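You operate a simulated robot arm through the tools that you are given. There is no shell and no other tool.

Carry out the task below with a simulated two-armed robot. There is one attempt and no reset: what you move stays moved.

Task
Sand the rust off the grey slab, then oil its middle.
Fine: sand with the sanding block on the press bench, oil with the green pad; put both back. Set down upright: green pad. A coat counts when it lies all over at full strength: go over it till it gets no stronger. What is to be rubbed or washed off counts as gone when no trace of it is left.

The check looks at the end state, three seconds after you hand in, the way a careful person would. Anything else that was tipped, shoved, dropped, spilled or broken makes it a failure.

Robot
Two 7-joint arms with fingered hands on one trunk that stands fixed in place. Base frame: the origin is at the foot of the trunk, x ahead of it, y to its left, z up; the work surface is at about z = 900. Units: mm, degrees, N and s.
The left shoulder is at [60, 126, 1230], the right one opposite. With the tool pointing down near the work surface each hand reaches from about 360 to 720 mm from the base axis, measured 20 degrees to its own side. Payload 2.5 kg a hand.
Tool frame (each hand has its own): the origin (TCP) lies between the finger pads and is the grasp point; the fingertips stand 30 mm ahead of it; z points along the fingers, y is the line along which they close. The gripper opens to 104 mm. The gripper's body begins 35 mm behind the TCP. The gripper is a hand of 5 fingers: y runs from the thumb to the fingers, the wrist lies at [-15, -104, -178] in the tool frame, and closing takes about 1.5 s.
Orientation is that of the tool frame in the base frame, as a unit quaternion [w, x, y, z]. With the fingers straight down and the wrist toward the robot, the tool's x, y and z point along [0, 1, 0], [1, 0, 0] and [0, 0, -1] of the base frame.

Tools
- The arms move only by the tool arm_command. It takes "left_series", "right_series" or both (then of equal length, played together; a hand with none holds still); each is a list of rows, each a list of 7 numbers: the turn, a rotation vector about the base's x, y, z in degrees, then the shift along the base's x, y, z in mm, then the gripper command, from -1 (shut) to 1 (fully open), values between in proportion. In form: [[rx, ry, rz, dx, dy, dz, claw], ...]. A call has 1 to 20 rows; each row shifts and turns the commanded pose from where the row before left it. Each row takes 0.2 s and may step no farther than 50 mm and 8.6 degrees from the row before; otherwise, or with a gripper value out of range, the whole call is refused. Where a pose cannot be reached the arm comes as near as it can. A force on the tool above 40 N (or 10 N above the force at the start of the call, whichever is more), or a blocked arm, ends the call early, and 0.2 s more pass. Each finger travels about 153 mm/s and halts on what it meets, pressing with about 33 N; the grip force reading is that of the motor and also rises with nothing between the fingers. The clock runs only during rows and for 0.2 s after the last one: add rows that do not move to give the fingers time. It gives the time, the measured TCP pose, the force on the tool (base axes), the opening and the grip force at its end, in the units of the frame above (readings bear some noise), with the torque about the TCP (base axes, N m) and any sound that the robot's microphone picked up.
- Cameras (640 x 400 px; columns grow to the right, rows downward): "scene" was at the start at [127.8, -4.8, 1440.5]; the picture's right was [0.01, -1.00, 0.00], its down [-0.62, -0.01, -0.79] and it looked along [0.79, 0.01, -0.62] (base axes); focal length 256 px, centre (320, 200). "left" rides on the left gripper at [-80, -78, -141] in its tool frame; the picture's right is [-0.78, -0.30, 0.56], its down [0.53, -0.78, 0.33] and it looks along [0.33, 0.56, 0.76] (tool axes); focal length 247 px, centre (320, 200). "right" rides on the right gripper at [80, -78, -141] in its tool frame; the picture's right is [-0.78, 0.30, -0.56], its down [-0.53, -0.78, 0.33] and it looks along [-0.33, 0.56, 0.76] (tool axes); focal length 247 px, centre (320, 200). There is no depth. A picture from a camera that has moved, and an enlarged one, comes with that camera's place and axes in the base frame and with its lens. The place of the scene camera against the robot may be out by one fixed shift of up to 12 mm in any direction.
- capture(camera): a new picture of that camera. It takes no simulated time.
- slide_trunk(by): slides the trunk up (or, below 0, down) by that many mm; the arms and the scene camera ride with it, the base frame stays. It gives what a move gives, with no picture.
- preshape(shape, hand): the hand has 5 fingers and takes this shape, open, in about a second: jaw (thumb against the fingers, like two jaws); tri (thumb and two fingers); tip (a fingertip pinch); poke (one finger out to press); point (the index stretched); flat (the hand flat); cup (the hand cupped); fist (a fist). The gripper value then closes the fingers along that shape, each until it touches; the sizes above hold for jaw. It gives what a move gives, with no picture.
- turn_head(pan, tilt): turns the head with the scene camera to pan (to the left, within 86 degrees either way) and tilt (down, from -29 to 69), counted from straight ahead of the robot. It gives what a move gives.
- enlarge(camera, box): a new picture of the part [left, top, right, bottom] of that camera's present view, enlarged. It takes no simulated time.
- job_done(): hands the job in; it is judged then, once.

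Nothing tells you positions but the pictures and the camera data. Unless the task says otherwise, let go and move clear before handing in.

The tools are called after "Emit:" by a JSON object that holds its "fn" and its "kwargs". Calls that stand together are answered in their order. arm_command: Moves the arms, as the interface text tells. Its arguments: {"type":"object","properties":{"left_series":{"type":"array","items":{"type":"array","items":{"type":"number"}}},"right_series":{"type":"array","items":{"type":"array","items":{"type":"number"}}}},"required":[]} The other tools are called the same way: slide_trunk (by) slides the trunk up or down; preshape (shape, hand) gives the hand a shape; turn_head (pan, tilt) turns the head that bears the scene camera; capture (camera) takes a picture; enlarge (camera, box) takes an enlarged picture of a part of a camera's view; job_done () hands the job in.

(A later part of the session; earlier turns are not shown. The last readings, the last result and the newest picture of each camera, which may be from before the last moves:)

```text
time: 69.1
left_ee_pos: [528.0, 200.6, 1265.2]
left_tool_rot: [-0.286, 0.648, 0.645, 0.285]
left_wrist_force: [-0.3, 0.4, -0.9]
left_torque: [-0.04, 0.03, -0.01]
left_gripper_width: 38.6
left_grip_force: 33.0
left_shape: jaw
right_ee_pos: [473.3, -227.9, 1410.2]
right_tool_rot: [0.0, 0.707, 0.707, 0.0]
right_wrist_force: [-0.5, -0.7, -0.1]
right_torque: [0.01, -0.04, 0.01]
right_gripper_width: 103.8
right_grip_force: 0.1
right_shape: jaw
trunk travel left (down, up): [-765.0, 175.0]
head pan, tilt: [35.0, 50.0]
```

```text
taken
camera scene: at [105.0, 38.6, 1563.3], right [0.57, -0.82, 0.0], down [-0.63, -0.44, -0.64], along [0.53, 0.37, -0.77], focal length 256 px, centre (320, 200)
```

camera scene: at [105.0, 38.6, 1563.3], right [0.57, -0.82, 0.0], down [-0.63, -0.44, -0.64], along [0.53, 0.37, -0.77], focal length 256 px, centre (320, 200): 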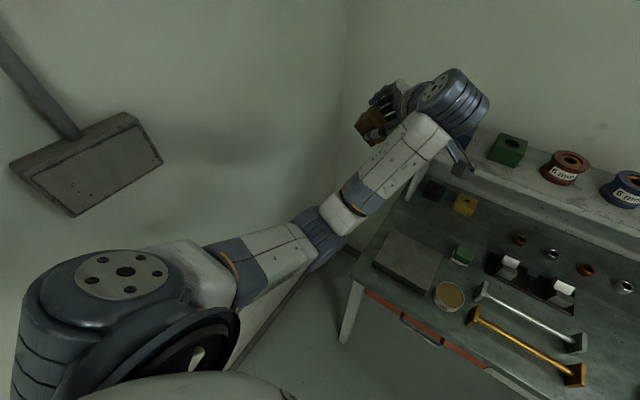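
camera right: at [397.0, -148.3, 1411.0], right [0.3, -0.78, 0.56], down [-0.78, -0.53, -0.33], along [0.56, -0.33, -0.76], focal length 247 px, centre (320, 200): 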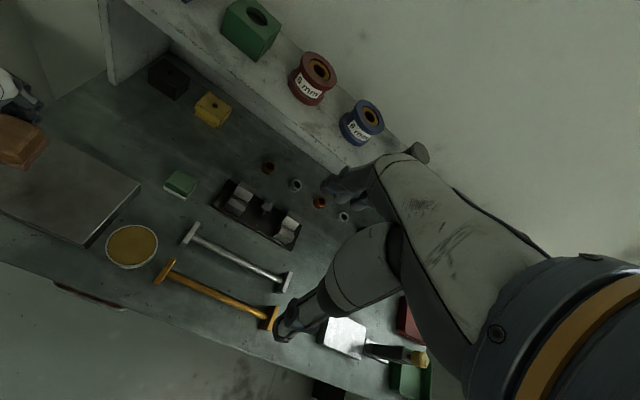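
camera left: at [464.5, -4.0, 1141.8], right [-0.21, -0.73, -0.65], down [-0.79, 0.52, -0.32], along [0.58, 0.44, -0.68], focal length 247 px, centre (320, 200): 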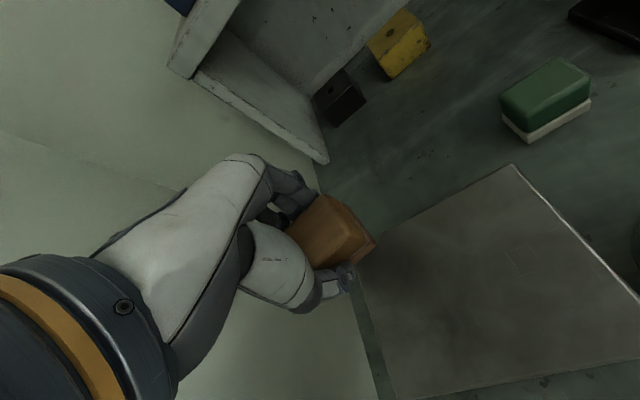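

The elbow looks lower and more to the left. Unrolling here.

Emit:
{"fn": "arm_command", "kwargs": {"left_series": [[-8, 0, 0, 0, 0, 0, -1], [-8, 0, 0, 0, 0, 0, -1], [-8, 0, 0, 0, 0, 0, -1], [-8, 0, 0, 0, 0, 0, -1], [-8, 0, 0, 0, 0, 0, -1], [-8, 0, 0, 0, 0, 0, -1], [0, 0, 0, 0, 0, 0, -1]]}}

Emit:
{"fn": "capture", "kwargs": {"camera": "scene"}}

```text
time: 70.7
left_ee_pos: [531.3, 198.2, 1267.1]
left_tool_rot: [0.004, 0.708, 0.706, -0.002]
left_wrist_force: [-0.2, -0.3, -0.4]
left_torque: [0.01, -0.04, 0.01]
left_gripper_width: 38.2
left_grip_force: 32.5
left_shape: jaw
right_ee_pos: [473.1, -228.9, 1409.9]
right_tool_rot: [0.0, 0.707, 0.707, 0.0]
right_wrist_force: [0.4, 0.6, -0.2]
right_torque: [0.0, -0.01, -0.01]
right_gripper_width: 103.7
right_grip_force: 0.0
right_shape: jaw
trunk travel left (down, up): [-765.0, 175.0]
head pan, tilt: [35.0, 50.0]
```

```text
taken
camera scene: at [104.6, 38.4, 1563.3], right [0.57, -0.82, 0.0], down [-0.63, -0.44, -0.64], along [0.53, 0.37, -0.77], focal length 256 px, centre (320, 200)
```

scene: 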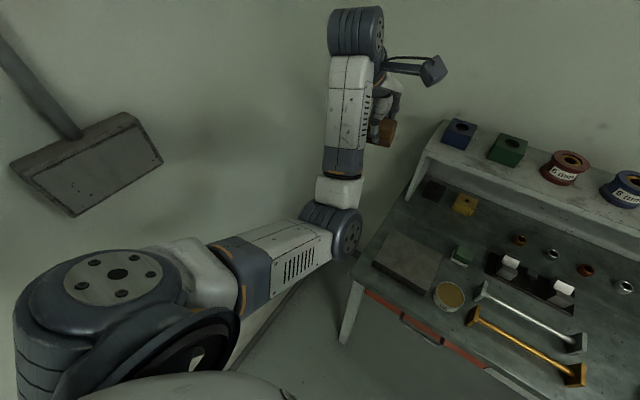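

The elbow comes back to much the same place. A better idea: sand with the hand yawed about −80°, so the wrist sits to the left of the tool, which keeps the elbow well away from the chest. Yawing now.

Emit:
{"fn": "arm_command", "kwargs": {"left_series": [[0, 0, -8, 0, 0, 0, -1], [0, 0, -8, 0, 0, 0, -1], [0, 0, -8, 0, 0, 0, -1], [0, 0, -8, 0, 0, 0, -1], [0, 0, -8, 0, 0, 0, -1], [0, 0, -8, 0, 0, 0, -1], [0, 0, -8, 0, 0, 0, -1], [0, 0, -8, 0, 0, 0, -1], [0, 0, -8, 0, 0, 0, -1], [0, 0, -8, 0, 0, 0, -1], [0, 0, 0, 0, 0, 0, -1]]}}

Emit:
{"fn": "capture", "kwargs": {"camera": "scene"}}

```text
time: 73.1
left_ee_pos: [530.4, 197.3, 1266.4]
left_tool_rot: [0.0, 0.996, 0.084, -0.002]
left_wrist_force: [1.0, 0.2, 0.3]
left_torque: [0.01, 0.03, -0.02]
left_gripper_width: 38.8
left_grip_force: 32.9
left_shape: jaw
right_ee_pos: [474.7, -227.9, 1410.8]
right_tool_rot: [-0.001, 0.707, 0.707, 0.0]
right_wrist_force: [0.2, 0.9, -0.2]
right_torque: [0.03, 0.06, -0.02]
right_gripper_width: 104.0
right_grip_force: 0.2
right_shape: jaw
trunk travel left (down, up): [-765.0, 175.0]
head pan, tilt: [35.0, 50.0]
```

```text
taken
camera scene: at [104.6, 38.4, 1563.3], right [0.57, -0.82, 0.0], down [-0.63, -0.44, -0.64], along [0.53, 0.37, -0.77], focal length 256 px, centre (320, 200)
```

scene: 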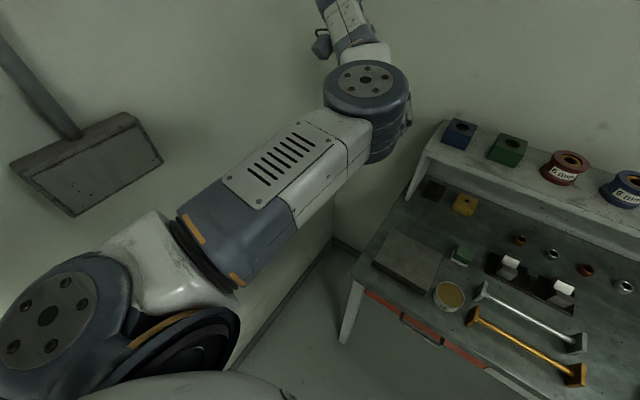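

Yawed cleanly. Moving down toward the slab in two stages.

Emit:
{"fn": "arm_command", "kwargs": {"left_series": [[0, 0, 0, -4, -22, -25, -1], [0, 0, 0, -4, -22, -25, -1], [0, 0, 0, -4, -22, -25, -1], [0, 0, 0, -4, -22, -25, -1], [0, 0, 0, 0, 0, 0, -1]]}}

Emit:
{"fn": "capture", "kwargs": {"camera": "scene"}}

```text
time: 74.3
left_ee_pos: [520.8, 149.0, 1198.7]
left_tool_rot: [0.001, 0.996, 0.086, -0.002]
left_wrist_force: [0.5, 0.5, -0.7]
left_torque: [0.02, 0.01, 0.02]
left_gripper_width: 38.5
left_grip_force: 33.1
left_shape: jaw
left hand out of reach, approached as far as the arm can: row 3, 4
right_ee_pos: [474.1, -227.8, 1408.9]
right_tool_rot: [0.0, 0.707, 0.707, 0.0]
right_wrist_force: [0.2, 0.0, -0.9]
right_torque: [0.01, -0.02, 0.0]
right_gripper_width: 103.7
right_grip_force: 0.1
right_shape: jaw
trunk travel left (down, up): [-765.0, 175.0]
head pan, tilt: [35.0, 50.0]
```

```text
taken
camera scene: at [104.6, 38.6, 1563.3], right [0.57, -0.82, 0.0], down [-0.63, -0.44, -0.64], along [0.53, 0.37, -0.77], focal length 256 px, centre (320, 200)
```

scene: 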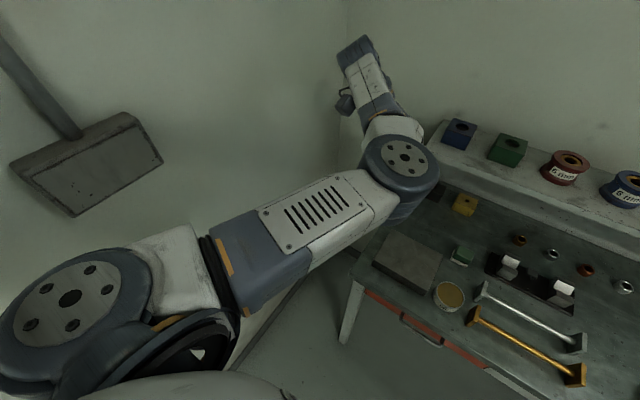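

The elbow stays on the inner side, which strains this yaw. I'll stop fighting it: return the block to its home with the left hand (that pose worked), then inspect, and do any second pass with the right arm.

Emit:
{"fn": "arm_command", "kwargs": {"left_series": [[0, 0, 0, 3, 16, 23, -1], [0, 0, 0, 3, 16, 23, -1], [0, 0, 0, 4, 17, 22, -1], [0, 0, 8, 0, 0, 0, -1], [0, 0, 8, 0, 0, 0, -1], [0, 0, 8, 0, 0, 0, -1], [0, 0, 8, 0, 0, 0, -1], [0, 0, 8, 0, 0, 0, -1], [0, 0, 8, 0, 0, 0, -1], [0, 0, 8, 0, 0, 0, -1], [0, 0, 8, 0, 0, 0, -1], [0, 0, 8, 0, 0, 0, -1], [0, 0, 8, 0, 0, 0, -1], [0, 0, 0, 20, 0, 0, -1], [0, 0, 0, 0, 0, 0, -1]]}}

Emit:
{"fn": "slide_trunk", "kwargs": {"by": -80}}

Emit:
{"fn": "capture", "kwargs": {"camera": "scene"}}

```text
time: 77.5
left_ee_pos: [550.8, 200.6, 1265.8]
left_tool_rot: [0.002, 0.707, 0.707, -0.001]
left_wrist_force: [0.5, 0.0, 0.2]
left_torque: [-0.01, 0.03, -0.01]
left_gripper_width: 38.8
left_grip_force: 32.7
left_shape: jaw
right_ee_pos: [473.6, -229.1, 1411.1]
right_tool_rot: [0.0, 0.707, 0.708, 0.0]
right_wrist_force: [-0.3, -0.8, -0.4]
right_torque: [0.02, -0.03, 0.01]
right_gripper_width: 103.7
right_grip_force: 0.0
right_shape: jaw
trunk travel left (down, up): [-765.0, 175.0]
head pan, tilt: [35.0, 50.0]
```

```text
time: 78.6
left_ee_pos: [549.3, 199.2, 1186.1]
left_tool_rot: [0.002, 0.709, 0.705, -0.001]
left_wrist_force: [-0.9, 0.8, -0.8]
left_torque: [-0.02, 0.01, 0.01]
left_gripper_width: 38.7
left_grip_force: 33.4
left_shape: jaw
right_ee_pos: [473.3, -227.6, 1330.7]
right_tool_rot: [0.0, 0.707, 0.707, 0.0]
right_wrist_force: [0.7, 0.2, -0.3]
right_torque: [0.0, 0.03, 0.0]
right_gripper_width: 103.6
right_grip_force: 0.0
right_shape: jaw
trunk travel left (down, up): [-685.0, 255.0]
head pan, tilt: [35.0, 50.0]
```

```text
taken
camera scene: at [104.5, 38.6, 1483.3], right [0.57, -0.82, 0.0], down [-0.63, -0.44, -0.64], along [0.53, 0.37, -0.77], focal length 256 px, centre (320, 200)
```

scene: 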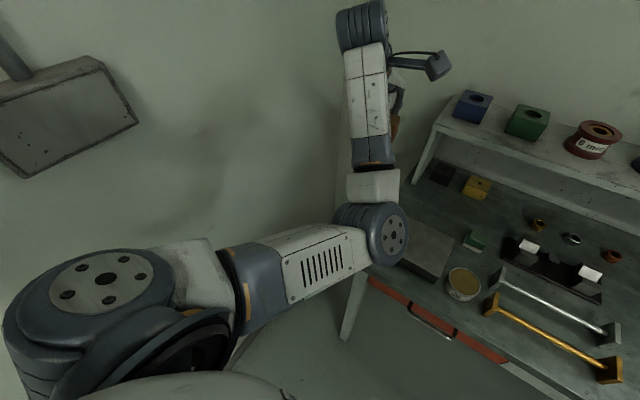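

Level and in a known good pose. Moving above the block's home.

Emit:
{"fn": "arm_command", "kwargs": {"left_series": [[0, 0, 0, 17, -26, -12, -1], [0, 0, 0, 17, -26, -12, -1], [0, 0, 0, 17, -25, -12, -1], [0, 0, 0, 17, -25, -20, -1], [0, 0, 0, 16, -25, -25, -1], [0, 0, 0, 0, -24, -30, -1], [0, 0, 0, 0, 0, -20, -1], [0, 0, 0, 0, 0, 0, -1]]}}

Emit:
{"fn": "turn_head", "kwargs": {"pan": 5, "tilt": 45}}

Emit:
{"fn": "capture", "kwargs": {"camera": "scene"}}

Emit:
{"fn": "capture", "kwargs": {"camera": "left"}}

```text
time: 80.4
left_ee_pos: [635.9, 48.5, 1055.5]
left_tool_rot: [0.003, 0.708, 0.706, -0.001]
left_wrist_force: [0.3, -0.1, -1.4]
left_torque: [0.0, -0.01, 0.02]
left_gripper_width: 38.6
left_grip_force: 33.2
left_shape: jaw
right_ee_pos: [473.6, -229.0, 1329.9]
right_tool_rot: [0.0, 0.707, 0.707, 0.0]
right_wrist_force: [0.9, 0.5, -0.9]
right_torque: [-0.03, 0.01, 0.0]
right_gripper_width: 103.6
right_grip_force: 0.1
right_shape: jaw
trunk travel left (down, up): [-685.0, 255.0]
head pan, tilt: [35.0, 50.0]
```

```text
time: 81.4
left_ee_pos: [635.4, 49.9, 1054.8]
left_tool_rot: [0.001, 0.708, 0.706, -0.001]
left_wrist_force: [0.3, 0.3, -0.8]
left_torque: [0.0, 0.0, -0.01]
left_gripper_width: 38.4
left_grip_force: 33.1
left_shape: jaw
right_ee_pos: [474.0, -227.9, 1328.6]
right_tool_rot: [0.0, 0.707, 0.707, 0.001]
right_wrist_force: [-0.2, -0.6, 0.0]
right_torque: [-0.02, 0.0, -0.02]
right_gripper_width: 103.6
right_grip_force: 0.0
right_shape: jaw
trunk travel left (down, up): [-685.0, 255.0]
head pan, tilt: [5.0, 45.0]
```

```text
taken
camera scene: at [122.6, 1.6, 1490.2], right [0.09, -1.0, 0.0], down [-0.7, -0.06, -0.71], along [0.7, 0.06, -0.71], focal length 256 px, centre (320, 200)
```

scene: 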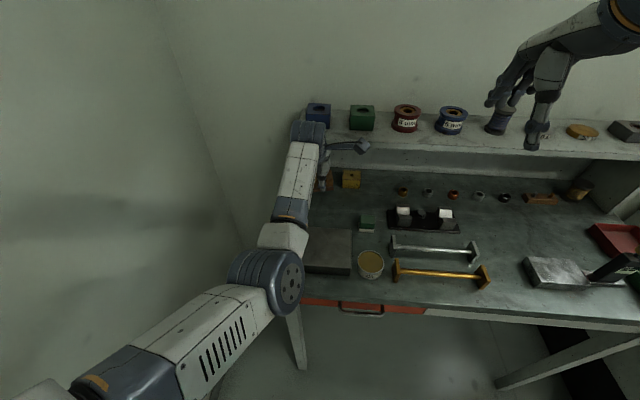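

```text
taken
camera left: at [558.0, -30.6, 1196.7], right [-0.3, -0.78, -0.55], down [-0.77, 0.54, -0.34], along [0.56, 0.33, -0.76], focal length 247 px, centre (320, 200)
```

left: 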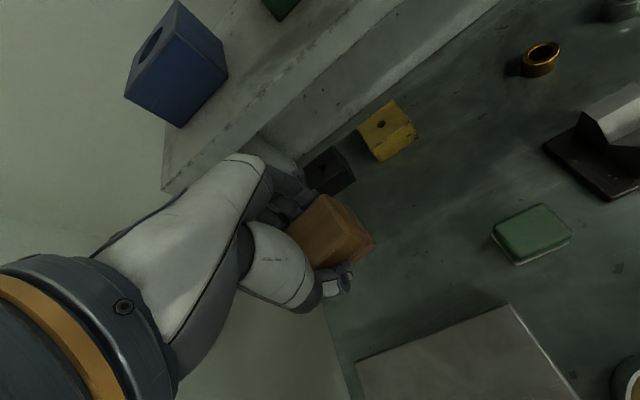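

The block is above its home. Lowering it gently until it touches the bench.

Emit:
{"fn": "arm_command", "kwargs": {"left_series": [[0, 0, 0, -1, -1, -40, -1], [0, 0, 0, -1, 0, -40, -1], [0, 0, 0, 0, 0, -20, -1], [0, 0, 0, 0, 0, -10, -1], [0, 0, 0, 0, 0, -2, -1], [0, 0, 0, 0, 0, 0, -1]]}}

Emit:
{"fn": "enlarge", "kwargs": {"camera": "left", "box": [240, 130, 460, 330]}}

```text
time: 82.8
left_ee_pos: [631.8, 47.4, 943.2]
left_tool_rot: [0.002, 0.709, 0.706, -0.001]
left_wrist_force: [0.3, -0.5, -0.7]
left_torque: [0.01, -0.02, -0.01]
left_gripper_width: 38.5
left_grip_force: 32.7
left_shape: jaw
right_ee_pos: [474.7, -229.2, 1329.2]
right_tool_rot: [-0.001, 0.707, 0.708, 0.0]
right_wrist_force: [0.0, -0.7, 0.0]
right_torque: [0.02, -0.03, -0.02]
right_gripper_width: 103.6
right_grip_force: 0.0
right_shape: jaw
trunk travel left (down, up): [-685.0, 255.0]
head pan, tilt: [5.0, 45.0]
```

```text
2.00 times, centred on (350, 230) of left
camera zoom: at [554.4, -31.4, 1084.7], right [-0.3, -0.78, -0.55], down [-0.78, 0.54, -0.34], along [0.56, 0.33, -0.76], focal length 494 px, centre (260, 140)
```

zoom: 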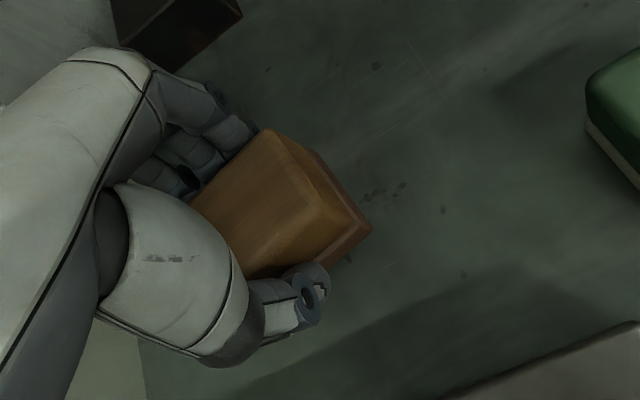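

Slightly above the bench still. Lowering in small steps.

Emit:
{"fn": "arm_command", "kwargs": {"left_series": [[0, 0, 0, 0, 0, -1.5, -1], [0, 0, 0, 0, 0, -1.5, -1], [0, 0, 0, 0, 0, 0, -1]]}}

Emit:
{"fn": "arm_command", "kwargs": {"left_series": [[0, 0, 0, 0, 0, -1, -1], [0, 0, 0, 0, 0, -1, -1], [0, 0, 0, 0, 0, 0, -1]]}}

Emit:
{"fn": "arm_command", "kwargs": {"left_series": [[0, 0, 0, 0, 0, -1, -1], [0, 0, 0, 0, 0, 0, -1]]}}

```text
time: 83.6
left_ee_pos: [632.7, 48.0, 940.8]
left_tool_rot: [0.002, 0.709, 0.705, -0.001]
left_wrist_force: [0.7, 0.3, -0.9]
left_torque: [0.02, 0.0, 0.0]
left_gripper_width: 38.4
left_grip_force: 33.4
left_shape: jaw
right_ee_pos: [474.4, -228.6, 1330.3]
right_tool_rot: [0.001, 0.707, 0.707, 0.0]
right_wrist_force: [-0.2, -0.5, -0.4]
right_torque: [-0.05, 0.0, 0.0]
right_gripper_width: 103.6
right_grip_force: 0.1
right_shape: jaw
trunk travel left (down, up): [-685.0, 255.0]
head pan, tilt: [5.0, 45.0]
```

```text
time: 84.4
left_ee_pos: [631.6, 47.7, 938.1]
left_tool_rot: [0.002, 0.708, 0.706, -0.001]
left_wrist_force: [-0.1, -0.1, 0.5]
left_torque: [0.01, 0.02, 0.0]
left_gripper_width: 38.2
left_grip_force: 33.0
left_shape: jaw
right_ee_pos: [474.2, -229.3, 1330.2]
right_tool_rot: [0.0, 0.707, 0.708, 0.001]
right_wrist_force: [0.6, -0.6, 0.5]
right_torque: [-0.02, -0.02, -0.03]
right_gripper_width: 103.6
right_grip_force: 0.0
right_shape: jaw
trunk travel left (down, up): [-685.0, 255.0]
head pan, tilt: [5.0, 45.0]
```

```text
time: 85.0
left_ee_pos: [631.3, 48.2, 937.2]
left_tool_rot: [0.003, 0.708, 0.706, -0.001]
left_wrist_force: [0.4, -0.1, 1.3]
left_torque: [0.09, -0.04, 0.01]
left_gripper_width: 38.8
left_grip_force: 33.2
left_shape: jaw
right_ee_pos: [474.4, -229.2, 1331.2]
right_tool_rot: [-0.001, 0.707, 0.707, 0.0]
right_wrist_force: [-0.1, 0.0, -0.1]
right_torque: [-0.03, -0.01, 0.01]
right_gripper_width: 103.6
right_grip_force: 0.2
right_shape: jaw
trunk travel left (down, up): [-685.0, 255.0]
head pan, tilt: [5.0, 45.0]
```

It's touching. One more millimetre, then open slowly and rise.

Emit:
{"fn": "arm_command", "kwargs": {"left_series": [[0, 0, 0, 0, 0, -1, -1], [0, 0, 0, 0, 0, 0, -0.5], [0, 0, 0, 0, 0, 0, -0.2], [0, 0, 0, 0, 0, 0, 0.1], [0, 0, 0, 0, 0, 0, 0.4], [0, 0, 0, 0, 0, 0, 0.6], [0, 0, 0, 0, 0, 0, 0.6], [0, 0, 0, 0, 0, 0, 0.6]]}}

Emit:
{"fn": "capture", "kwargs": {"camera": "left"}}

```text
time: 86.8
left_ee_pos: [631.9, 48.3, 936.2]
left_tool_rot: [0.003, 0.709, 0.705, -0.001]
left_wrist_force: [0.5, 0.1, -0.2]
left_torque: [-0.02, 0.01, 0.01]
left_gripper_width: 83.1
left_grip_force: 0.1
left_shape: jaw
right_ee_pos: [473.9, -228.8, 1330.4]
right_tool_rot: [0.0, 0.707, 0.707, 0.0]
right_wrist_force: [0.5, 0.1, 1.0]
right_torque: [0.01, 0.01, -0.01]
right_gripper_width: 104.0
right_grip_force: 0.0
right_shape: jaw
trunk travel left (down, up): [-685.0, 255.0]
head pan, tilt: [5.0, 45.0]
```

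```text
taken
camera left: at [554.3, -31.3, 1077.4], right [-0.3, -0.78, -0.55], down [-0.77, 0.54, -0.34], along [0.56, 0.33, -0.76], focal length 247 px, centre (320, 200)
```

left: 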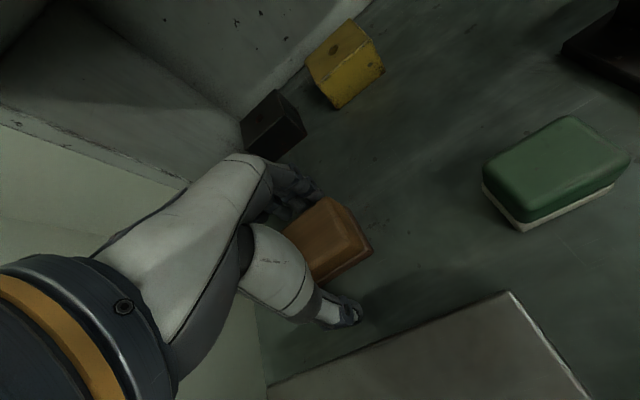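

The block stands flat. I'll raise the hand straight up and check its position and the slab.

Emit:
{"fn": "arm_command", "kwargs": {"left_series": [[0, 0, 0, 0, 0, 30, 0.6], [0, 0, 0, 0, 0, 45, 0.6], [0, 0, 0, 0, 0, 45, 0.6], [0, 0, 0, -6, 0, 45, 0.6], [0, 0, 0, 0, 0, 0, 0.6]]}}

Emit:
{"fn": "capture", "kwargs": {"camera": "left"}}

Emit:
{"fn": "enlarge", "kwargs": {"camera": "left", "box": [330, 210, 470, 310]}}

Emit:
{"fn": "capture", "kwargs": {"camera": "scene"}}

```text
time: 88.0
left_ee_pos: [626.0, 48.7, 1101.9]
left_tool_rot: [0.002, 0.709, 0.706, -0.001]
left_wrist_force: [0.4, -0.6, -0.9]
left_torque: [0.0, -0.04, -0.02]
left_gripper_width: 83.0
left_grip_force: 0.0
left_shape: jaw
right_ee_pos: [474.4, -228.4, 1329.7]
right_tool_rot: [0.0, 0.707, 0.707, 0.0]
right_wrist_force: [0.0, -0.8, 0.3]
right_torque: [0.01, -0.04, -0.03]
right_gripper_width: 103.8
right_grip_force: 0.0
right_shape: jaw
trunk travel left (down, up): [-685.0, 255.0]
head pan, tilt: [5.0, 45.0]
```

```text
taken
camera left: at [548.9, -30.5, 1244.4], right [-0.3, -0.78, -0.55], down [-0.77, 0.54, -0.34], along [0.56, 0.33, -0.76], focal length 247 px, centre (320, 200)
```

left: 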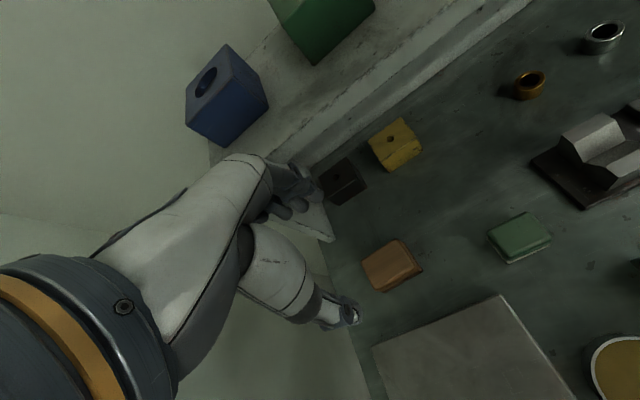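

```text
4.00 times, centred on (400, 260) of left
camera zoom: at [548.9, -30.5, 1244.4], right [-0.3, -0.78, -0.55], down [-0.77, 0.54, -0.34], along [0.56, 0.33, -0.76], focal length 988 px, centre (0, -40)
```

zoom: 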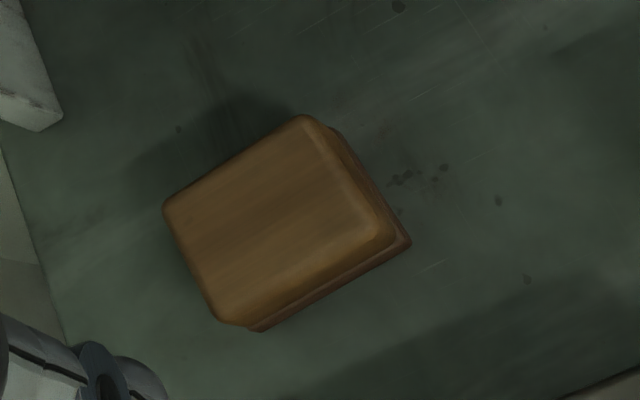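

```text
taken
camera scene: at [122.8, 1.5, 1490.2], right [0.09, -1.0, 0.0], down [-0.7, -0.06, -0.71], along [0.7, 0.06, -0.71], focal length 256 px, centre (320, 200)
```

scene: 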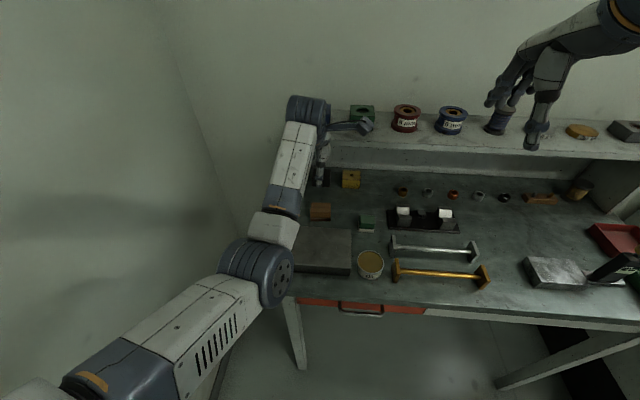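

The block is back within a few millimetres of its place and flat. I'll now withdraw the left arm up and to the left, then inspect the slab.

Emit:
{"fn": "arm_command", "kwargs": {"left_series": [[0, 0, 0, 0, 5, 40, 0.6], [0, 0, 0, -10, 25, 25, 0.6], [0, 0, 0, -15, 30, 20, 0.6], [0, 0, 0, -15, 30, 10, 0.6], [0, 0, 0, -15, 30, 5, 0.6], [0, 0, 0, -15, 30, 0, 0.6], [0, 0, 0, -15, 30, 0, 0.6], [0, 0, 0, -15, 30, 0, 0.6], [0, 0, 0, 0, 0, 0, 0.6]]}}

Emit:
{"fn": "turn_head", "kwargs": {"pan": 8, "tilt": 55}}

Emit:
{"fn": "capture", "kwargs": {"camera": "scene"}}

Emit:
{"fn": "enlarge", "kwargs": {"camera": "scene", "box": [270, 170, 390, 250]}}

```text
time: 90.0
left_ee_pos: [525.9, 258.7, 1201.5]
left_tool_rot: [0.001, 0.708, 0.706, 0.0]
left_wrist_force: [0.2, -0.1, 0.7]
left_torque: [0.02, 0.0, -0.01]
left_gripper_width: 83.2
left_grip_force: 0.0
left_shape: jaw
right_ee_pos: [474.4, -229.7, 1329.7]
right_tool_rot: [0.0, 0.707, 0.707, 0.0]
right_wrist_force: [-0.2, 0.0, -0.1]
right_torque: [0.03, -0.05, 0.02]
right_gripper_width: 103.8
right_grip_force: 0.1
right_shape: jaw
trunk travel left (down, up): [-685.0, 255.0]
head pan, tilt: [5.0, 45.0]
```

```text
time: 90.7
left_ee_pos: [525.5, 258.9, 1201.9]
left_tool_rot: [0.001, 0.709, 0.706, -0.002]
left_wrist_force: [-0.3, 0.4, -0.1]
left_torque: [0.05, 0.0, 0.0]
left_gripper_width: 83.1
left_grip_force: 0.1
left_shape: jaw
right_ee_pos: [473.9, -229.0, 1330.2]
right_tool_rot: [-0.001, 0.707, 0.707, -0.001]
right_wrist_force: [0.1, -0.5, -0.7]
right_torque: [0.01, -0.01, 0.01]
right_gripper_width: 103.7
right_grip_force: 0.0
right_shape: jaw
trunk travel left (down, up): [-685.0, 255.0]
head pan, tilt: [8.0, 55.0]
```

```text
taken
camera scene: at [113.0, 4.3, 1476.9], right [0.14, -0.99, 0.0], down [-0.81, -0.11, -0.57], along [0.57, 0.08, -0.82], focal length 256 px, centre (320, 200)
```

scene: 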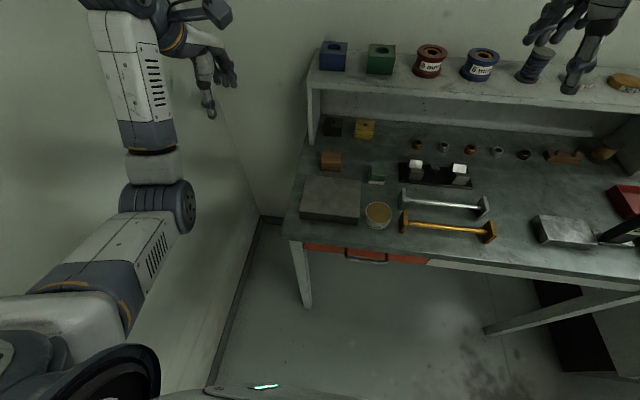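

```text
5.00 times, centred on (330, 210) of scene
camera zoom: at [113.0, 4.3, 1476.9], right [0.14, -0.99, 0.0], down [-0.81, -0.11, -0.57], along [0.57, 0.08, -0.82], focal length 1279 px, centre (270, 150)
```

zoom: 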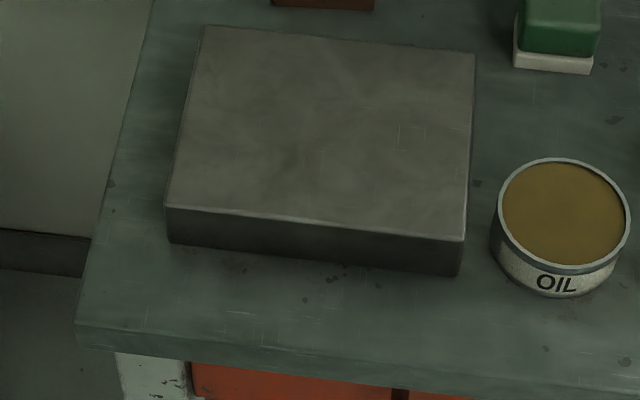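

The slab looks uniformly grey. One hard zoom on the former rust zone to be sure.

Emit:
{"fn": "enlarge", "kwargs": {"camera": "scene", "box": [305, 175, 361, 212]}}

Emit:
{"fn": "enlarge", "kwargs": {"camera": "right", "box": [0, 100, 140, 240]}}

```text
10.81 times, centred on (333, 194) of scene
camera zoom: at [113.0, 4.3, 1476.9], right [0.14, -0.99, 0.0], down [-0.81, -0.11, -0.57], along [0.57, 0.08, -0.82], focal length 2765 px, centre (180, 270)
```

zoom: 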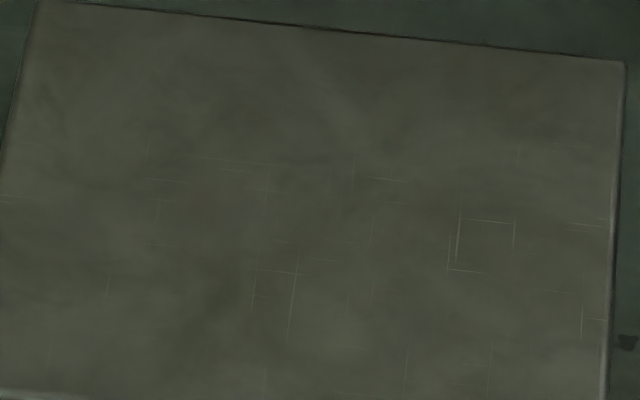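

```text
2.86 times, centred on (70, 170) of right
camera zoom: at [396.9, -148.5, 1471.1], right [0.3, -0.78, 0.56], down [-0.78, -0.53, -0.33], along [0.56, -0.33, -0.76], focal length 706 px, centre (1034, 286)
```

zoom: 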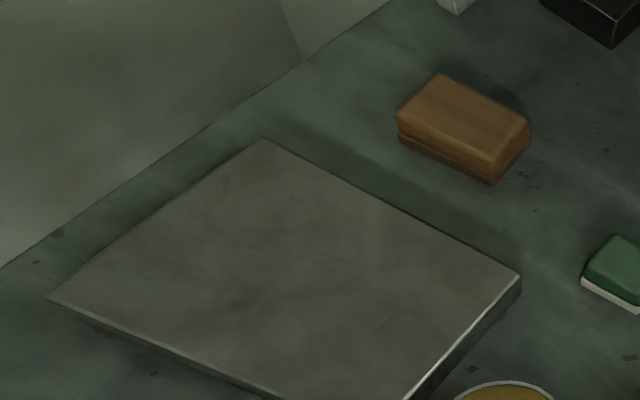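

No orange remains visible, but for safety I'd like one more pass with the right arm, which still has its natural posture. Bringing the right hand over the block.

Emit:
{"fn": "arm_command", "kwargs": {"right_series": [[0, 0, 0, 16, 27, -15, 0.7], [0, 0, 0, 16, 27, -15, 0.7], [0, 0, 0, 16, 27, -15, 0.7], [0, 0, 0, 16, 27, -20, 0.7], [0, 0, 0, 16, 28, -25, 0.7], [0, 0, 0, 16, 28, -25, 0.7], [0, 0, 0, 16, 28, -25, 0.7], [0, 0, 0, 16, 28, -25, 0.7], [0, 0, 0, 16, 28, -25, 0.7], [0, 0, 0, 16, 28, -25, 0.7], [0, 0, 0, 0, 0, 0, 0.7]]}}

Emit:
{"fn": "turn_head", "kwargs": {"pan": -5, "tilt": 48}}

Emit:
{"fn": "capture", "kwargs": {"camera": "scene"}}

Emit:
{"fn": "capture", "kwargs": {"camera": "right"}}

```text
time: 93.1
left_ee_pos: [525.3, 258.1, 1201.5]
left_tool_rot: [0.002, 0.708, 0.706, 0.0]
left_wrist_force: [0.3, 0.0, 0.8]
left_torque: [0.02, 0.01, -0.01]
left_gripper_width: 83.2
left_grip_force: 0.1
left_shape: jaw
right_ee_pos: [635.0, 47.1, 1113.1]
right_tool_rot: [0.0, 0.706, 0.708, 0.001]
right_wrist_force: [0.1, 0.4, 1.1]
right_torque: [-0.01, 0.01, 0.0]
right_gripper_width: 88.6
right_grip_force: 0.1
right_shape: jaw
trunk travel left (down, up): [-685.0, 255.0]
head pan, tilt: [8.0, 55.0]
```

```text
time: 93.9
left_ee_pos: [525.7, 258.9, 1201.8]
left_tool_rot: [0.001, 0.708, 0.706, -0.001]
left_wrist_force: [-0.6, 0.1, -1.0]
left_torque: [0.01, 0.0, 0.01]
left_gripper_width: 83.1
left_grip_force: 0.1
left_shape: jaw
right_ee_pos: [633.6, 46.3, 1113.4]
right_tool_rot: [0.0, 0.708, 0.707, 0.0]
right_wrist_force: [0.8, -0.8, 0.7]
right_torque: [-0.02, 0.03, 0.02]
right_gripper_width: 89.1
right_grip_force: 0.1
right_shape: jaw
trunk travel left (down, up): [-685.0, 255.0]
head pan, tilt: [-5.0, 48.0]
```

```text
taken
camera scene: at [120.0, -12.5, 1486.0], right [-0.09, -1.0, 0.0], down [-0.74, 0.06, -0.67], along [0.67, -0.06, -0.74], focal length 256 px, centre (320, 200)
```

scene: 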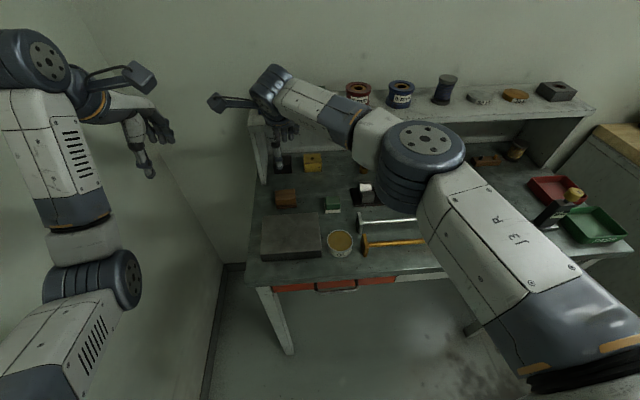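

```text
taken
camera right: at [556.8, 127.0, 1254.4], right [0.3, -0.78, 0.56], down [-0.78, -0.53, -0.33], along [0.56, -0.33, -0.76], focal length 247 px, centre (320, 200)
```

right: 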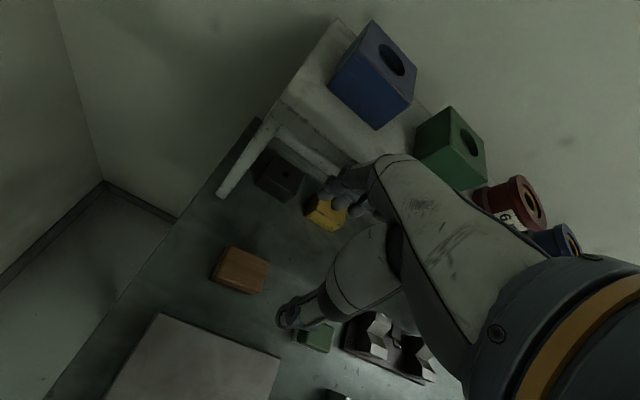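

The right arm reaches comfortably with its elbow high and outside. I'll align with the block and descend.

Emit:
{"fn": "arm_command", "kwargs": {"right_series": [[0, 0, 4, 3, 3, -40, 0.7], [0, 0, 0, 0, 0, -40, 0.7], [0, 0, 0, 0, 0, -40, 0.7], [0, 0, 0, 0, 0, -30, 0.7], [0, 0, 0, 0, 0, -15, 0.7], [0, 0, 0, 0, 0, -10, 0.7], [0, 0, 0, 0, 0, 0, 0.7]]}}

Emit:
{"fn": "capture", "kwargs": {"camera": "right"}}

Emit:
{"fn": "enlarge", "kwargs": {"camera": "scene", "box": [230, 130, 350, 230]}}

```text
time: 95.5
left_ee_pos: [525.2, 257.5, 1201.0]
left_tool_rot: [0.003, 0.708, 0.706, -0.001]
left_wrist_force: [-0.8, 0.2, 0.2]
left_torque: [-0.02, 0.01, 0.0]
left_gripper_width: 83.0
left_grip_force: 0.1
left_shape: jaw
right_ee_pos: [627.4, 43.6, 957.8]
right_tool_rot: [0.0, 0.683, 0.731, 0.0]
right_wrist_force: [0.5, -0.9, -0.7]
right_torque: [0.0, 0.01, 0.0]
right_gripper_width: 88.3
right_grip_force: 0.2
right_shape: jaw
right hand out of reach, approached as far as the arm can: row 4, 6
trunk travel left (down, up): [-685.0, 255.0]
head pan, tilt: [-5.0, 48.0]
```

```text
taken
camera right: at [545.1, 117.5, 1098.3], right [0.35, -0.75, 0.56], down [-0.74, -0.59, -0.33], along [0.58, -0.29, -0.76], focal length 247 px, centre (320, 200)
```

right: 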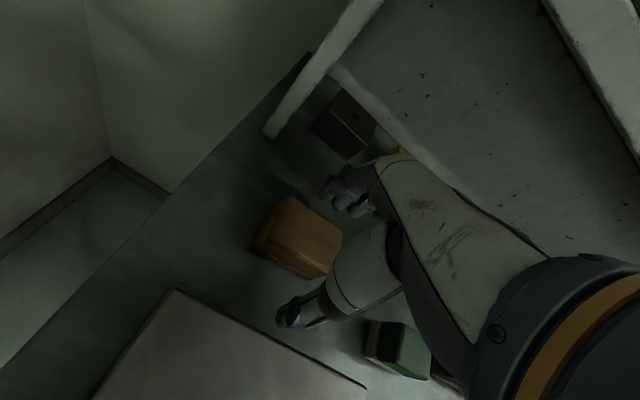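

```text
4.00 times, centred on (290, 180) of scene
camera zoom: at [120.0, -12.4, 1486.0], right [-0.09, -1.0, 0.0], down [-0.74, 0.06, -0.67], along [0.67, -0.06, -0.74], focal length 1023 px, centre (440, 280)
```

zoom: 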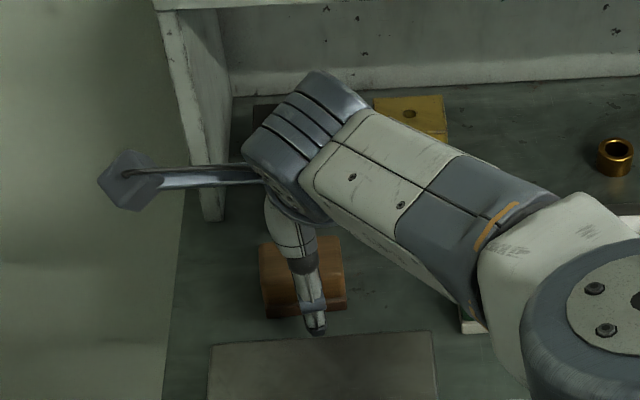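

It's just out of reach at this trunk height. I'll rise, lower the trunk 100 mm, and come down again.

Emit:
{"fn": "arm_command", "kwargs": {"right_series": [[0, 0, 0, 0, 0, 40, 0.7], [0, 0, 0, 0, 0, 45, 0.7], [0, 0, 0, 0, 0, 45, 0.7], [0, 0, 0, 0, 0, 0, 0.7]]}}

Emit:
{"fn": "slide_trunk", "kwargs": {"by": -100}}

Emit:
{"fn": "capture", "kwargs": {"camera": "right"}}

```text
time: 96.5
left_ee_pos: [526.0, 258.9, 1201.2]
left_tool_rot: [0.002, 0.708, 0.706, -0.002]
left_wrist_force: [1.0, -0.4, -1.0]
left_torque: [0.01, -0.01, 0.04]
left_gripper_width: 82.9
left_grip_force: 0.1
left_shape: jaw
right_ee_pos: [628.2, 42.2, 1086.2]
right_tool_rot: [0.001, 0.682, 0.731, 0.0]
right_wrist_force: [-1.2, -0.3, 0.5]
right_torque: [0.01, 0.04, 0.0]
right_gripper_width: 88.3
right_grip_force: 0.0
right_shape: jaw
trunk travel left (down, up): [-685.0, 255.0]
head pan, tilt: [-5.0, 48.0]
```

```text
time: 97.8
left_ee_pos: [524.6, 258.5, 1102.3]
left_tool_rot: [0.003, 0.708, 0.706, -0.001]
left_wrist_force: [-0.1, 0.0, -0.3]
left_torque: [0.01, -0.01, -0.02]
left_gripper_width: 82.7
left_grip_force: 0.1
left_shape: jaw
right_ee_pos: [628.6, 42.9, 985.8]
right_tool_rot: [0.0, 0.681, 0.732, -0.001]
right_wrist_force: [0.7, 0.2, -0.2]
right_torque: [0.0, 0.01, -0.01]
right_gripper_width: 88.7
right_grip_force: 0.1
right_shape: jaw
trunk travel left (down, up): [-585.0, 355.0]
head pan, tilt: [-5.0, 48.0]
```

```text
taken
camera right: at [545.6, 117.4, 1127.3], right [0.35, -0.75, 0.56], down [-0.74, -0.59, -0.33], along [0.58, -0.29, -0.76], focal length 247 px, centre (320, 200)
```

right: 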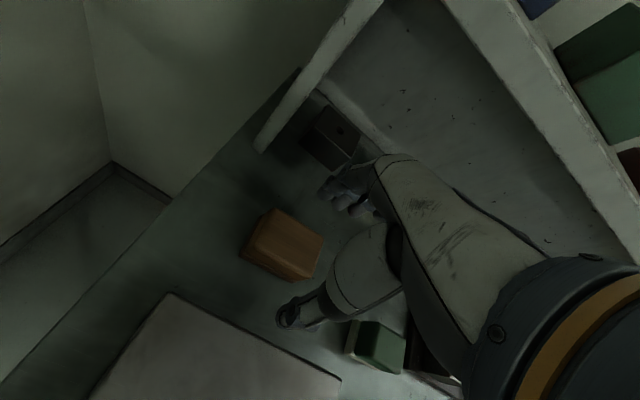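

Now aligning over the block and descending.

Emit:
{"fn": "arm_command", "kwargs": {"right_series": [[0, 0, 0, 5, 4, -5, 0.7], [0, 0, 0, 4, 4, -10, 0.7], [0, 0, 0, 0, 0, -15, 0.7], [0, 0, 0, 0, 0, -10, 0.7], [0, 0, 0, 0, 0, 0, 0.7]]}}

Emit:
{"fn": "capture", "kwargs": {"camera": "right"}}

```text
time: 99.0
left_ee_pos: [526.0, 258.3, 1101.8]
left_tool_rot: [0.001, 0.708, 0.706, -0.001]
left_wrist_force: [-0.7, 0.0, -0.4]
left_torque: [-0.02, 0.01, -0.02]
left_gripper_width: 83.2
left_grip_force: 0.1
left_shape: jaw
right_ee_pos: [637.3, 49.5, 944.4]
right_tool_rot: [0.0, 0.682, 0.732, 0.0]
right_wrist_force: [0.1, -0.5, -0.5]
right_torque: [-0.02, 0.01, 0.0]
right_gripper_width: 88.5
right_grip_force: 0.0
right_shape: jaw
trunk travel left (down, up): [-585.0, 355.0]
head pan, tilt: [-5.0, 48.0]
```

```text
taken
camera right: at [555.1, 125.2, 1086.5], right [0.35, -0.75, 0.56], down [-0.74, -0.59, -0.33], along [0.58, -0.29, -0.76], focal length 247 px, centre (320, 200)
```

right: 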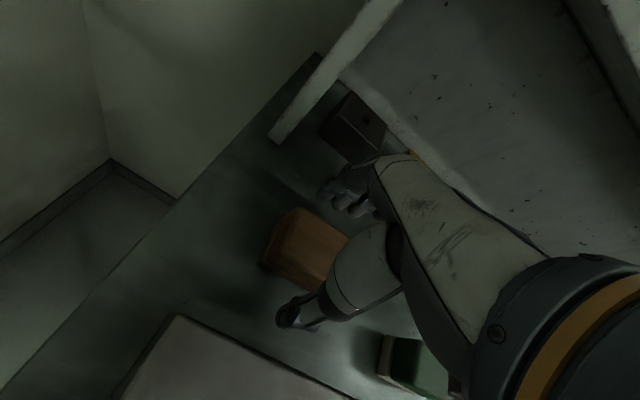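

In place. Down 7 mm and closing.

Emit:
{"fn": "arm_command", "kwargs": {"right_series": [[0, 0, 0, 0, 0, -4, 0.7], [0, 0, 0, 0, 0, -3, 0.6], [0, 0, 0, 0, 0, 0, 0.2], [0, 0, 0, 0, 0, 0, -0.1], [0, 0, 0, 0, 0, 0, -0.4], [0, 0, 0, 0, 0, 0, -0.8], [0, 0, 0, 0, 0, 0, -1], [0, 0, 0, 0, 0, 0, -1], [0, 0, 0, 0, 0, 0, -1]]}}

Emit:
{"fn": "capture", "kwargs": {"camera": "right"}}

```text
time: 101.0
left_ee_pos: [523.5, 257.9, 1101.5]
left_tool_rot: [0.001, 0.708, 0.706, -0.002]
left_wrist_force: [-0.7, 0.4, 0.8]
left_torque: [0.0, -0.02, 0.04]
left_gripper_width: 82.7
left_grip_force: 0.1
left_shape: jaw
right_ee_pos: [637.7, 50.8, 938.7]
right_tool_rot: [0.001, 0.682, 0.732, 0.0]
right_wrist_force: [0.3, 0.4, -0.2]
right_torque: [-0.03, -0.03, 0.0]
right_gripper_width: 37.3
right_grip_force: 32.8
right_shape: jaw
trunk travel left (down, up): [-585.0, 355.0]
head pan, tilt: [-5.0, 48.0]
```

```text
taken
camera right: at [555.2, 125.1, 1079.2], right [0.35, -0.75, 0.56], down [-0.74, -0.59, -0.33], along [0.58, -0.29, -0.76], focal length 247 px, centre (320, 200)
```

right: 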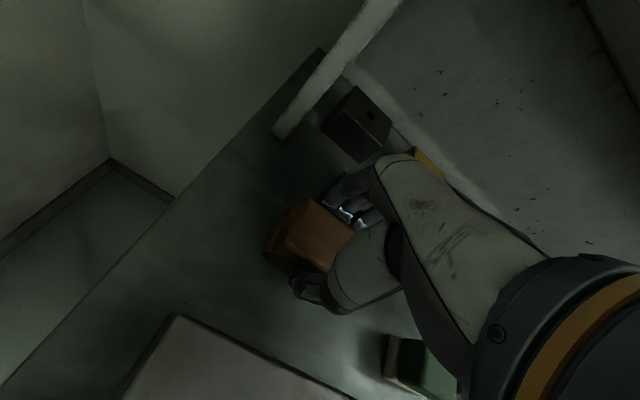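

Gripped. Lifting, then moving over the slab while yawing so the wrist comes from the right.

Emit:
{"fn": "arm_command", "kwargs": {"right_series": [[0, 0, 0, 0, 0, 15, -1], [0, 0, 0, 0, 0, 30, -1], [0, 0, 0, 0, 0, 40, -1], [0, 0, 6, -18, -3, 0, -1], [0, 0, 6, -18, -3, 0, -1], [0, 0, 6, -18, -3, 0, -1], [0, 0, 6, -18, -3, 0, -1], [0, 0, 6, -18, -3, 0, -1], [0, 0, 6, -18, -3, 0, -1], [0, 0, 6, -18, 0, 0, -1], [0, 0, 6, -6, 0, 0, -1], [0, 0, 0, 0, 0, 0, -1]]}}

Emit:
{"fn": "capture", "kwargs": {"camera": "right"}}

Emit:
{"fn": "capture", "kwargs": {"camera": "scene"}}

```text
time: 103.6
left_ee_pos: [525.0, 258.5, 1102.0]
left_tool_rot: [0.001, 0.708, 0.706, -0.002]
left_wrist_force: [0.2, 0.3, -0.8]
left_torque: [-0.02, 0.02, 0.02]
left_gripper_width: 82.9
left_grip_force: 0.1
left_shape: jaw
right_ee_pos: [504.4, 32.8, 1023.4]
right_tool_rot: [0.0, 0.325, 0.946, 0.001]
right_wrist_force: [0.3, -0.8, -0.6]
right_torque: [0.02, 0.03, 0.03]
right_gripper_width: 37.8
right_grip_force: 33.3
right_shape: jaw
trunk travel left (down, up): [-585.0, 355.0]
head pan, tilt: [-5.0, 48.0]
```

```text
taken
camera right: at [394.9, 21.1, 1165.3], right [0.79, -0.24, 0.56], down [-0.06, -0.94, -0.33], along [0.61, 0.23, -0.76], focal length 247 px, centre (320, 200)
```

right: 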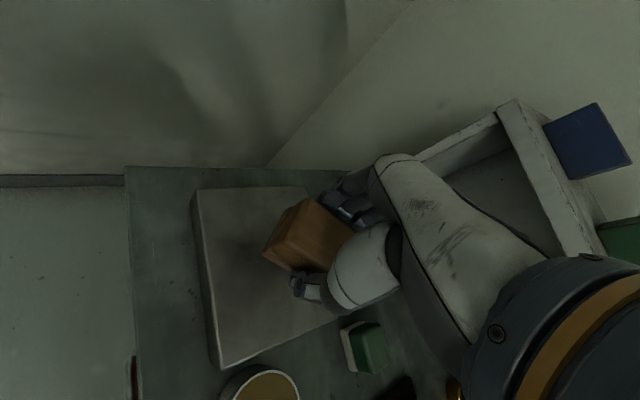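

```text
taken
camera scene: at [120.1, -12.5, 1386.0], right [-0.09, -1.0, 0.0], down [-0.74, 0.06, -0.67], along [0.67, -0.06, -0.74], focal length 256 px, centre (320, 200)
```

scene: 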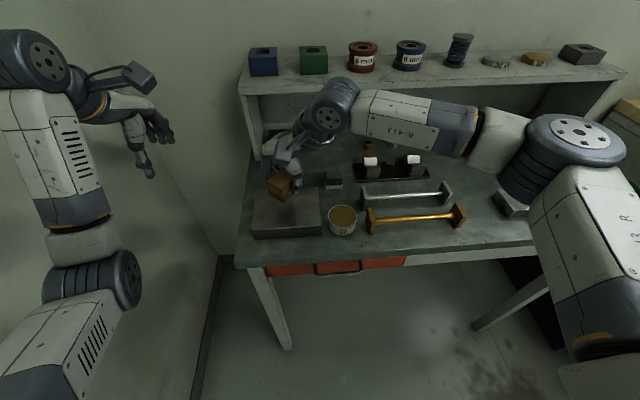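

Very good posture for the right arm. Lowering the block onto the slab.

Emit:
{"fn": "arm_command", "kwargs": {"right_series": [[0, 0, 0, 0, 0, -25, -1], [0, 0, 0, 0, 0, -14, -1], [0, 0, 0, 0, 0, -3, -1], [0, 0, 0, 0, 0, -2, -1], [0, 0, 0, 0, 0, 0, -1]]}}

Emit:
{"fn": "arm_command", "kwargs": {"right_series": [[0, 0, 0, 0, 0, -1, -1], [0, 0, 0, 0, 0, -1, -1], [0, 0, 0, 0, 0, 0, -1]]}}

```text
time: 104.8
left_ee_pos: [524.4, 258.2, 1101.4]
left_tool_rot: [0.002, 0.709, 0.706, -0.002]
left_wrist_force: [-0.2, -0.9, 0.7]
left_torque: [-0.01, -0.01, -0.01]
left_gripper_width: 83.0
left_grip_force: 0.1
left_shape: jaw
right_ee_pos: [506.2, 32.8, 979.9]
right_tool_rot: [0.0, 0.326, 0.946, -0.001]
right_wrist_force: [-0.1, 0.4, -1.1]
right_torque: [-0.01, 0.0, -0.02]
right_gripper_width: 37.5
right_grip_force: 34.1
right_shape: jaw
trunk travel left (down, up): [-585.0, 355.0]
head pan, tilt: [-5.0, 48.0]
```

```text
time: 105.6
left_ee_pos: [524.5, 258.0, 1101.6]
left_tool_rot: [0.001, 0.708, 0.706, -0.002]
left_wrist_force: [-0.6, -0.3, -0.3]
left_torque: [-0.01, 0.01, -0.04]
left_gripper_width: 83.1
left_grip_force: 0.0
left_shape: jaw
right_ee_pos: [506.0, 31.7, 978.9]
right_tool_rot: [0.0, 0.325, 0.946, 0.0]
right_wrist_force: [-0.1, -0.7, -0.5]
right_torque: [0.01, 0.0, 0.0]
right_gripper_width: 37.2
right_grip_force: 33.9
right_shape: jaw
trunk travel left (down, up): [-585.0, 355.0]
head pan, tilt: [-5.0, 48.0]
```

Emit:
{"fn": "arm_command", "kwargs": {"right_series": [[0, 0, 0, 0, 0, -1, -1], [0, 0, 0, 0, 0, -1, -1], [0, 0, 0, 0, 0, -1, -1], [0, 0, 0, 0, 0, 0, -1]]}}

```text
time: 106.6
left_ee_pos: [524.9, 258.6, 1101.9]
left_tool_rot: [0.003, 0.708, 0.706, 0.0]
left_wrist_force: [0.6, 0.0, 0.1]
left_torque: [0.01, 0.0, 0.02]
left_gripper_width: 82.7
left_grip_force: 0.1
left_shape: jaw
right_ee_pos: [505.1, 32.7, 976.2]
right_tool_rot: [0.001, 0.326, 0.945, 0.002]
right_wrist_force: [0.6, -1.6, 9.2]
right_torque: [-0.04, -0.02, 0.0]
right_gripper_width: 37.8
right_grip_force: 33.0
right_shape: jaw
trunk travel left (down, up): [-585.0, 355.0]
head pan, tilt: [-5.0, 48.0]
```

About 9 N of contact. Running a first raster loop.

Emit:
{"fn": "arm_command", "kwargs": {"right_series": [[0, 0, 0, 0, -16, -0.5, -1], [0, 0, 0, 0, -16, 0, -1], [0, 0, 0, -11, 0, 0, -1], [0, 0, 0, -11, 0, 0, -1], [0, 0, 0, 0, 16, 0, -1], [0, 0, 0, 0, 16, 0, -1], [0, 0, 0, 0, 16, 0, -1], [0, 0, 0, 0, 16, 0, -1], [0, 0, 0, 11, 0, 0, -1], [0, 0, 0, 11, 0, 0, -1], [0, 0, 0, 11, 0, 0, -1], [0, 0, 0, 11, 0, 0, -1], [0, 0, 0, 0, -16, 0, -1], [0, 0, 0, 0, -16, 0, -1], [0, 0, 0, 0, -16, 0, -1], [0, 0, 0, 0, -16, 0, -1], [0, 0, 0, -11, 0, 0, -1], [0, 0, 0, -11, 0, 0, -1], [0, 0, 0, 0, 16, 0, -1], [0, 0, 0, 0, 16, 0, -1]]}}

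Emit:
{"fn": "capture", "kwargs": {"camera": "right"}}

```text
time: 110.8
left_ee_pos: [524.0, 258.7, 1102.4]
left_tool_rot: [0.002, 0.708, 0.706, -0.001]
left_wrist_force: [0.5, 0.2, -0.2]
left_torque: [-0.01, -0.03, 0.0]
left_gripper_width: 83.2
left_grip_force: 0.0
left_shape: jaw
right_ee_pos: [503.6, 63.7, 976.3]
right_tool_rot: [0.001, 0.325, 0.946, 0.001]
right_wrist_force: [0.0, -5.5, 14.5]
right_torque: [-0.1, -0.04, 0.01]
right_gripper_width: 39.0
right_grip_force: 33.5
right_shape: jaw
right hand out of reach, approached as far as the arm can: row 15, 16
trunk travel left (down, up): [-585.0, 355.0]
head pan, tilt: [-5.0, 48.0]
```

```text
taken
camera right: at [393.5, 52.2, 1117.4], right [0.79, -0.25, 0.56], down [-0.06, -0.94, -0.33], along [0.61, 0.23, -0.76], focal length 247 px, centre (320, 200)
```

right: 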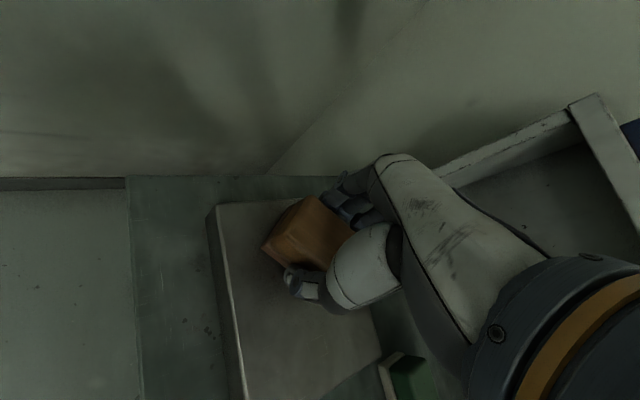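

It stayed on the slab, though the far-right strokes weren't reached. Another loop covering the front and right parts.

Emit:
{"fn": "arm_command", "kwargs": {"right_series": [[0, 0, 0, 0, -16, 0, -1], [0, 0, 0, 0, -16, 0, -1], [0, 0, 0, 0, -16, 0, -1], [0, 0, 0, 0, -16, 0, -1], [0, 0, 0, -10, -6, 0, -1], [0, 0, 0, -12, 0, 0, -1], [0, 0, 0, -10, 6, 0, -1], [0, 0, 0, 0, 16, 0, -1], [0, 0, 0, 0, 16, 0, -1], [0, 0, 0, 0, 16, 0, -1], [0, 0, 0, 0, 12, 0, -1], [0, 0, 0, 16, 0, 0, -1], [0, 0, 0, 0, -16, 0, -1], [0, 0, 0, 0, -16, 0, -1], [0, 0, 0, 0, -16, 0, -1], [0, 0, 0, 0, -16, 0, -1], [0, 0, 0, 15, 0, 0, -1], [0, 0, 0, 10, 0, 0, -1]]}}

Emit:
{"fn": "capture", "kwargs": {"camera": "right"}}

Emit:
{"fn": "capture", "kwargs": {"camera": "scene"}}

```text
time: 114.6
left_ee_pos: [524.9, 258.9, 1101.7]
left_tool_rot: [0.002, 0.708, 0.706, -0.001]
left_wrist_force: [-0.2, 0.2, 1.3]
left_torque: [-0.04, 0.0, -0.01]
left_gripper_width: 83.1
left_grip_force: 0.0
left_shape: jaw
right_ee_pos: [513.3, -3.4, 974.8]
right_tool_rot: [0.0, 0.328, 0.945, 0.001]
right_wrist_force: [-1.1, 0.0, 4.5]
right_torque: [0.04, -0.03, 0.0]
right_gripper_width: 39.0
right_grip_force: 32.7
right_shape: jaw
trunk travel left (down, up): [-585.0, 355.0]
head pan, tilt: [-5.0, 48.0]
```

```text
taken
camera right: at [403.8, -15.7, 1117.0], right [0.79, -0.25, 0.56], down [-0.06, -0.94, -0.33], along [0.61, 0.23, -0.76], focal length 247 px, centre (320, 200)
```

right: 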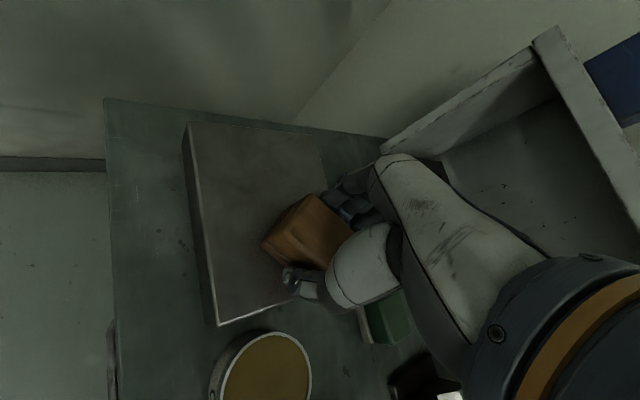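

```text
taken
camera scene: at [119.8, -12.4, 1386.0], right [-0.09, -1.0, 0.0], down [-0.74, 0.06, -0.67], along [0.67, -0.06, -0.74], focal length 256 px, centre (320, 200)
```

scene: 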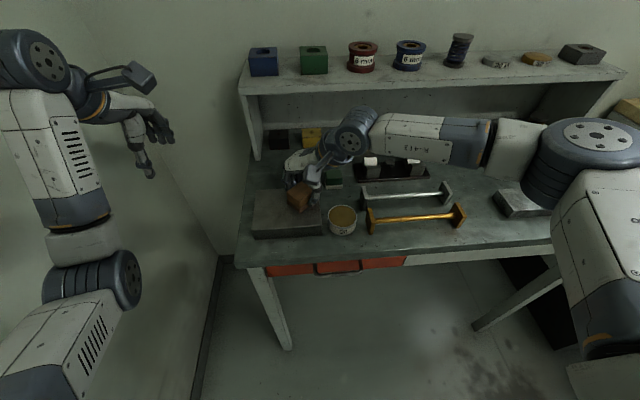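

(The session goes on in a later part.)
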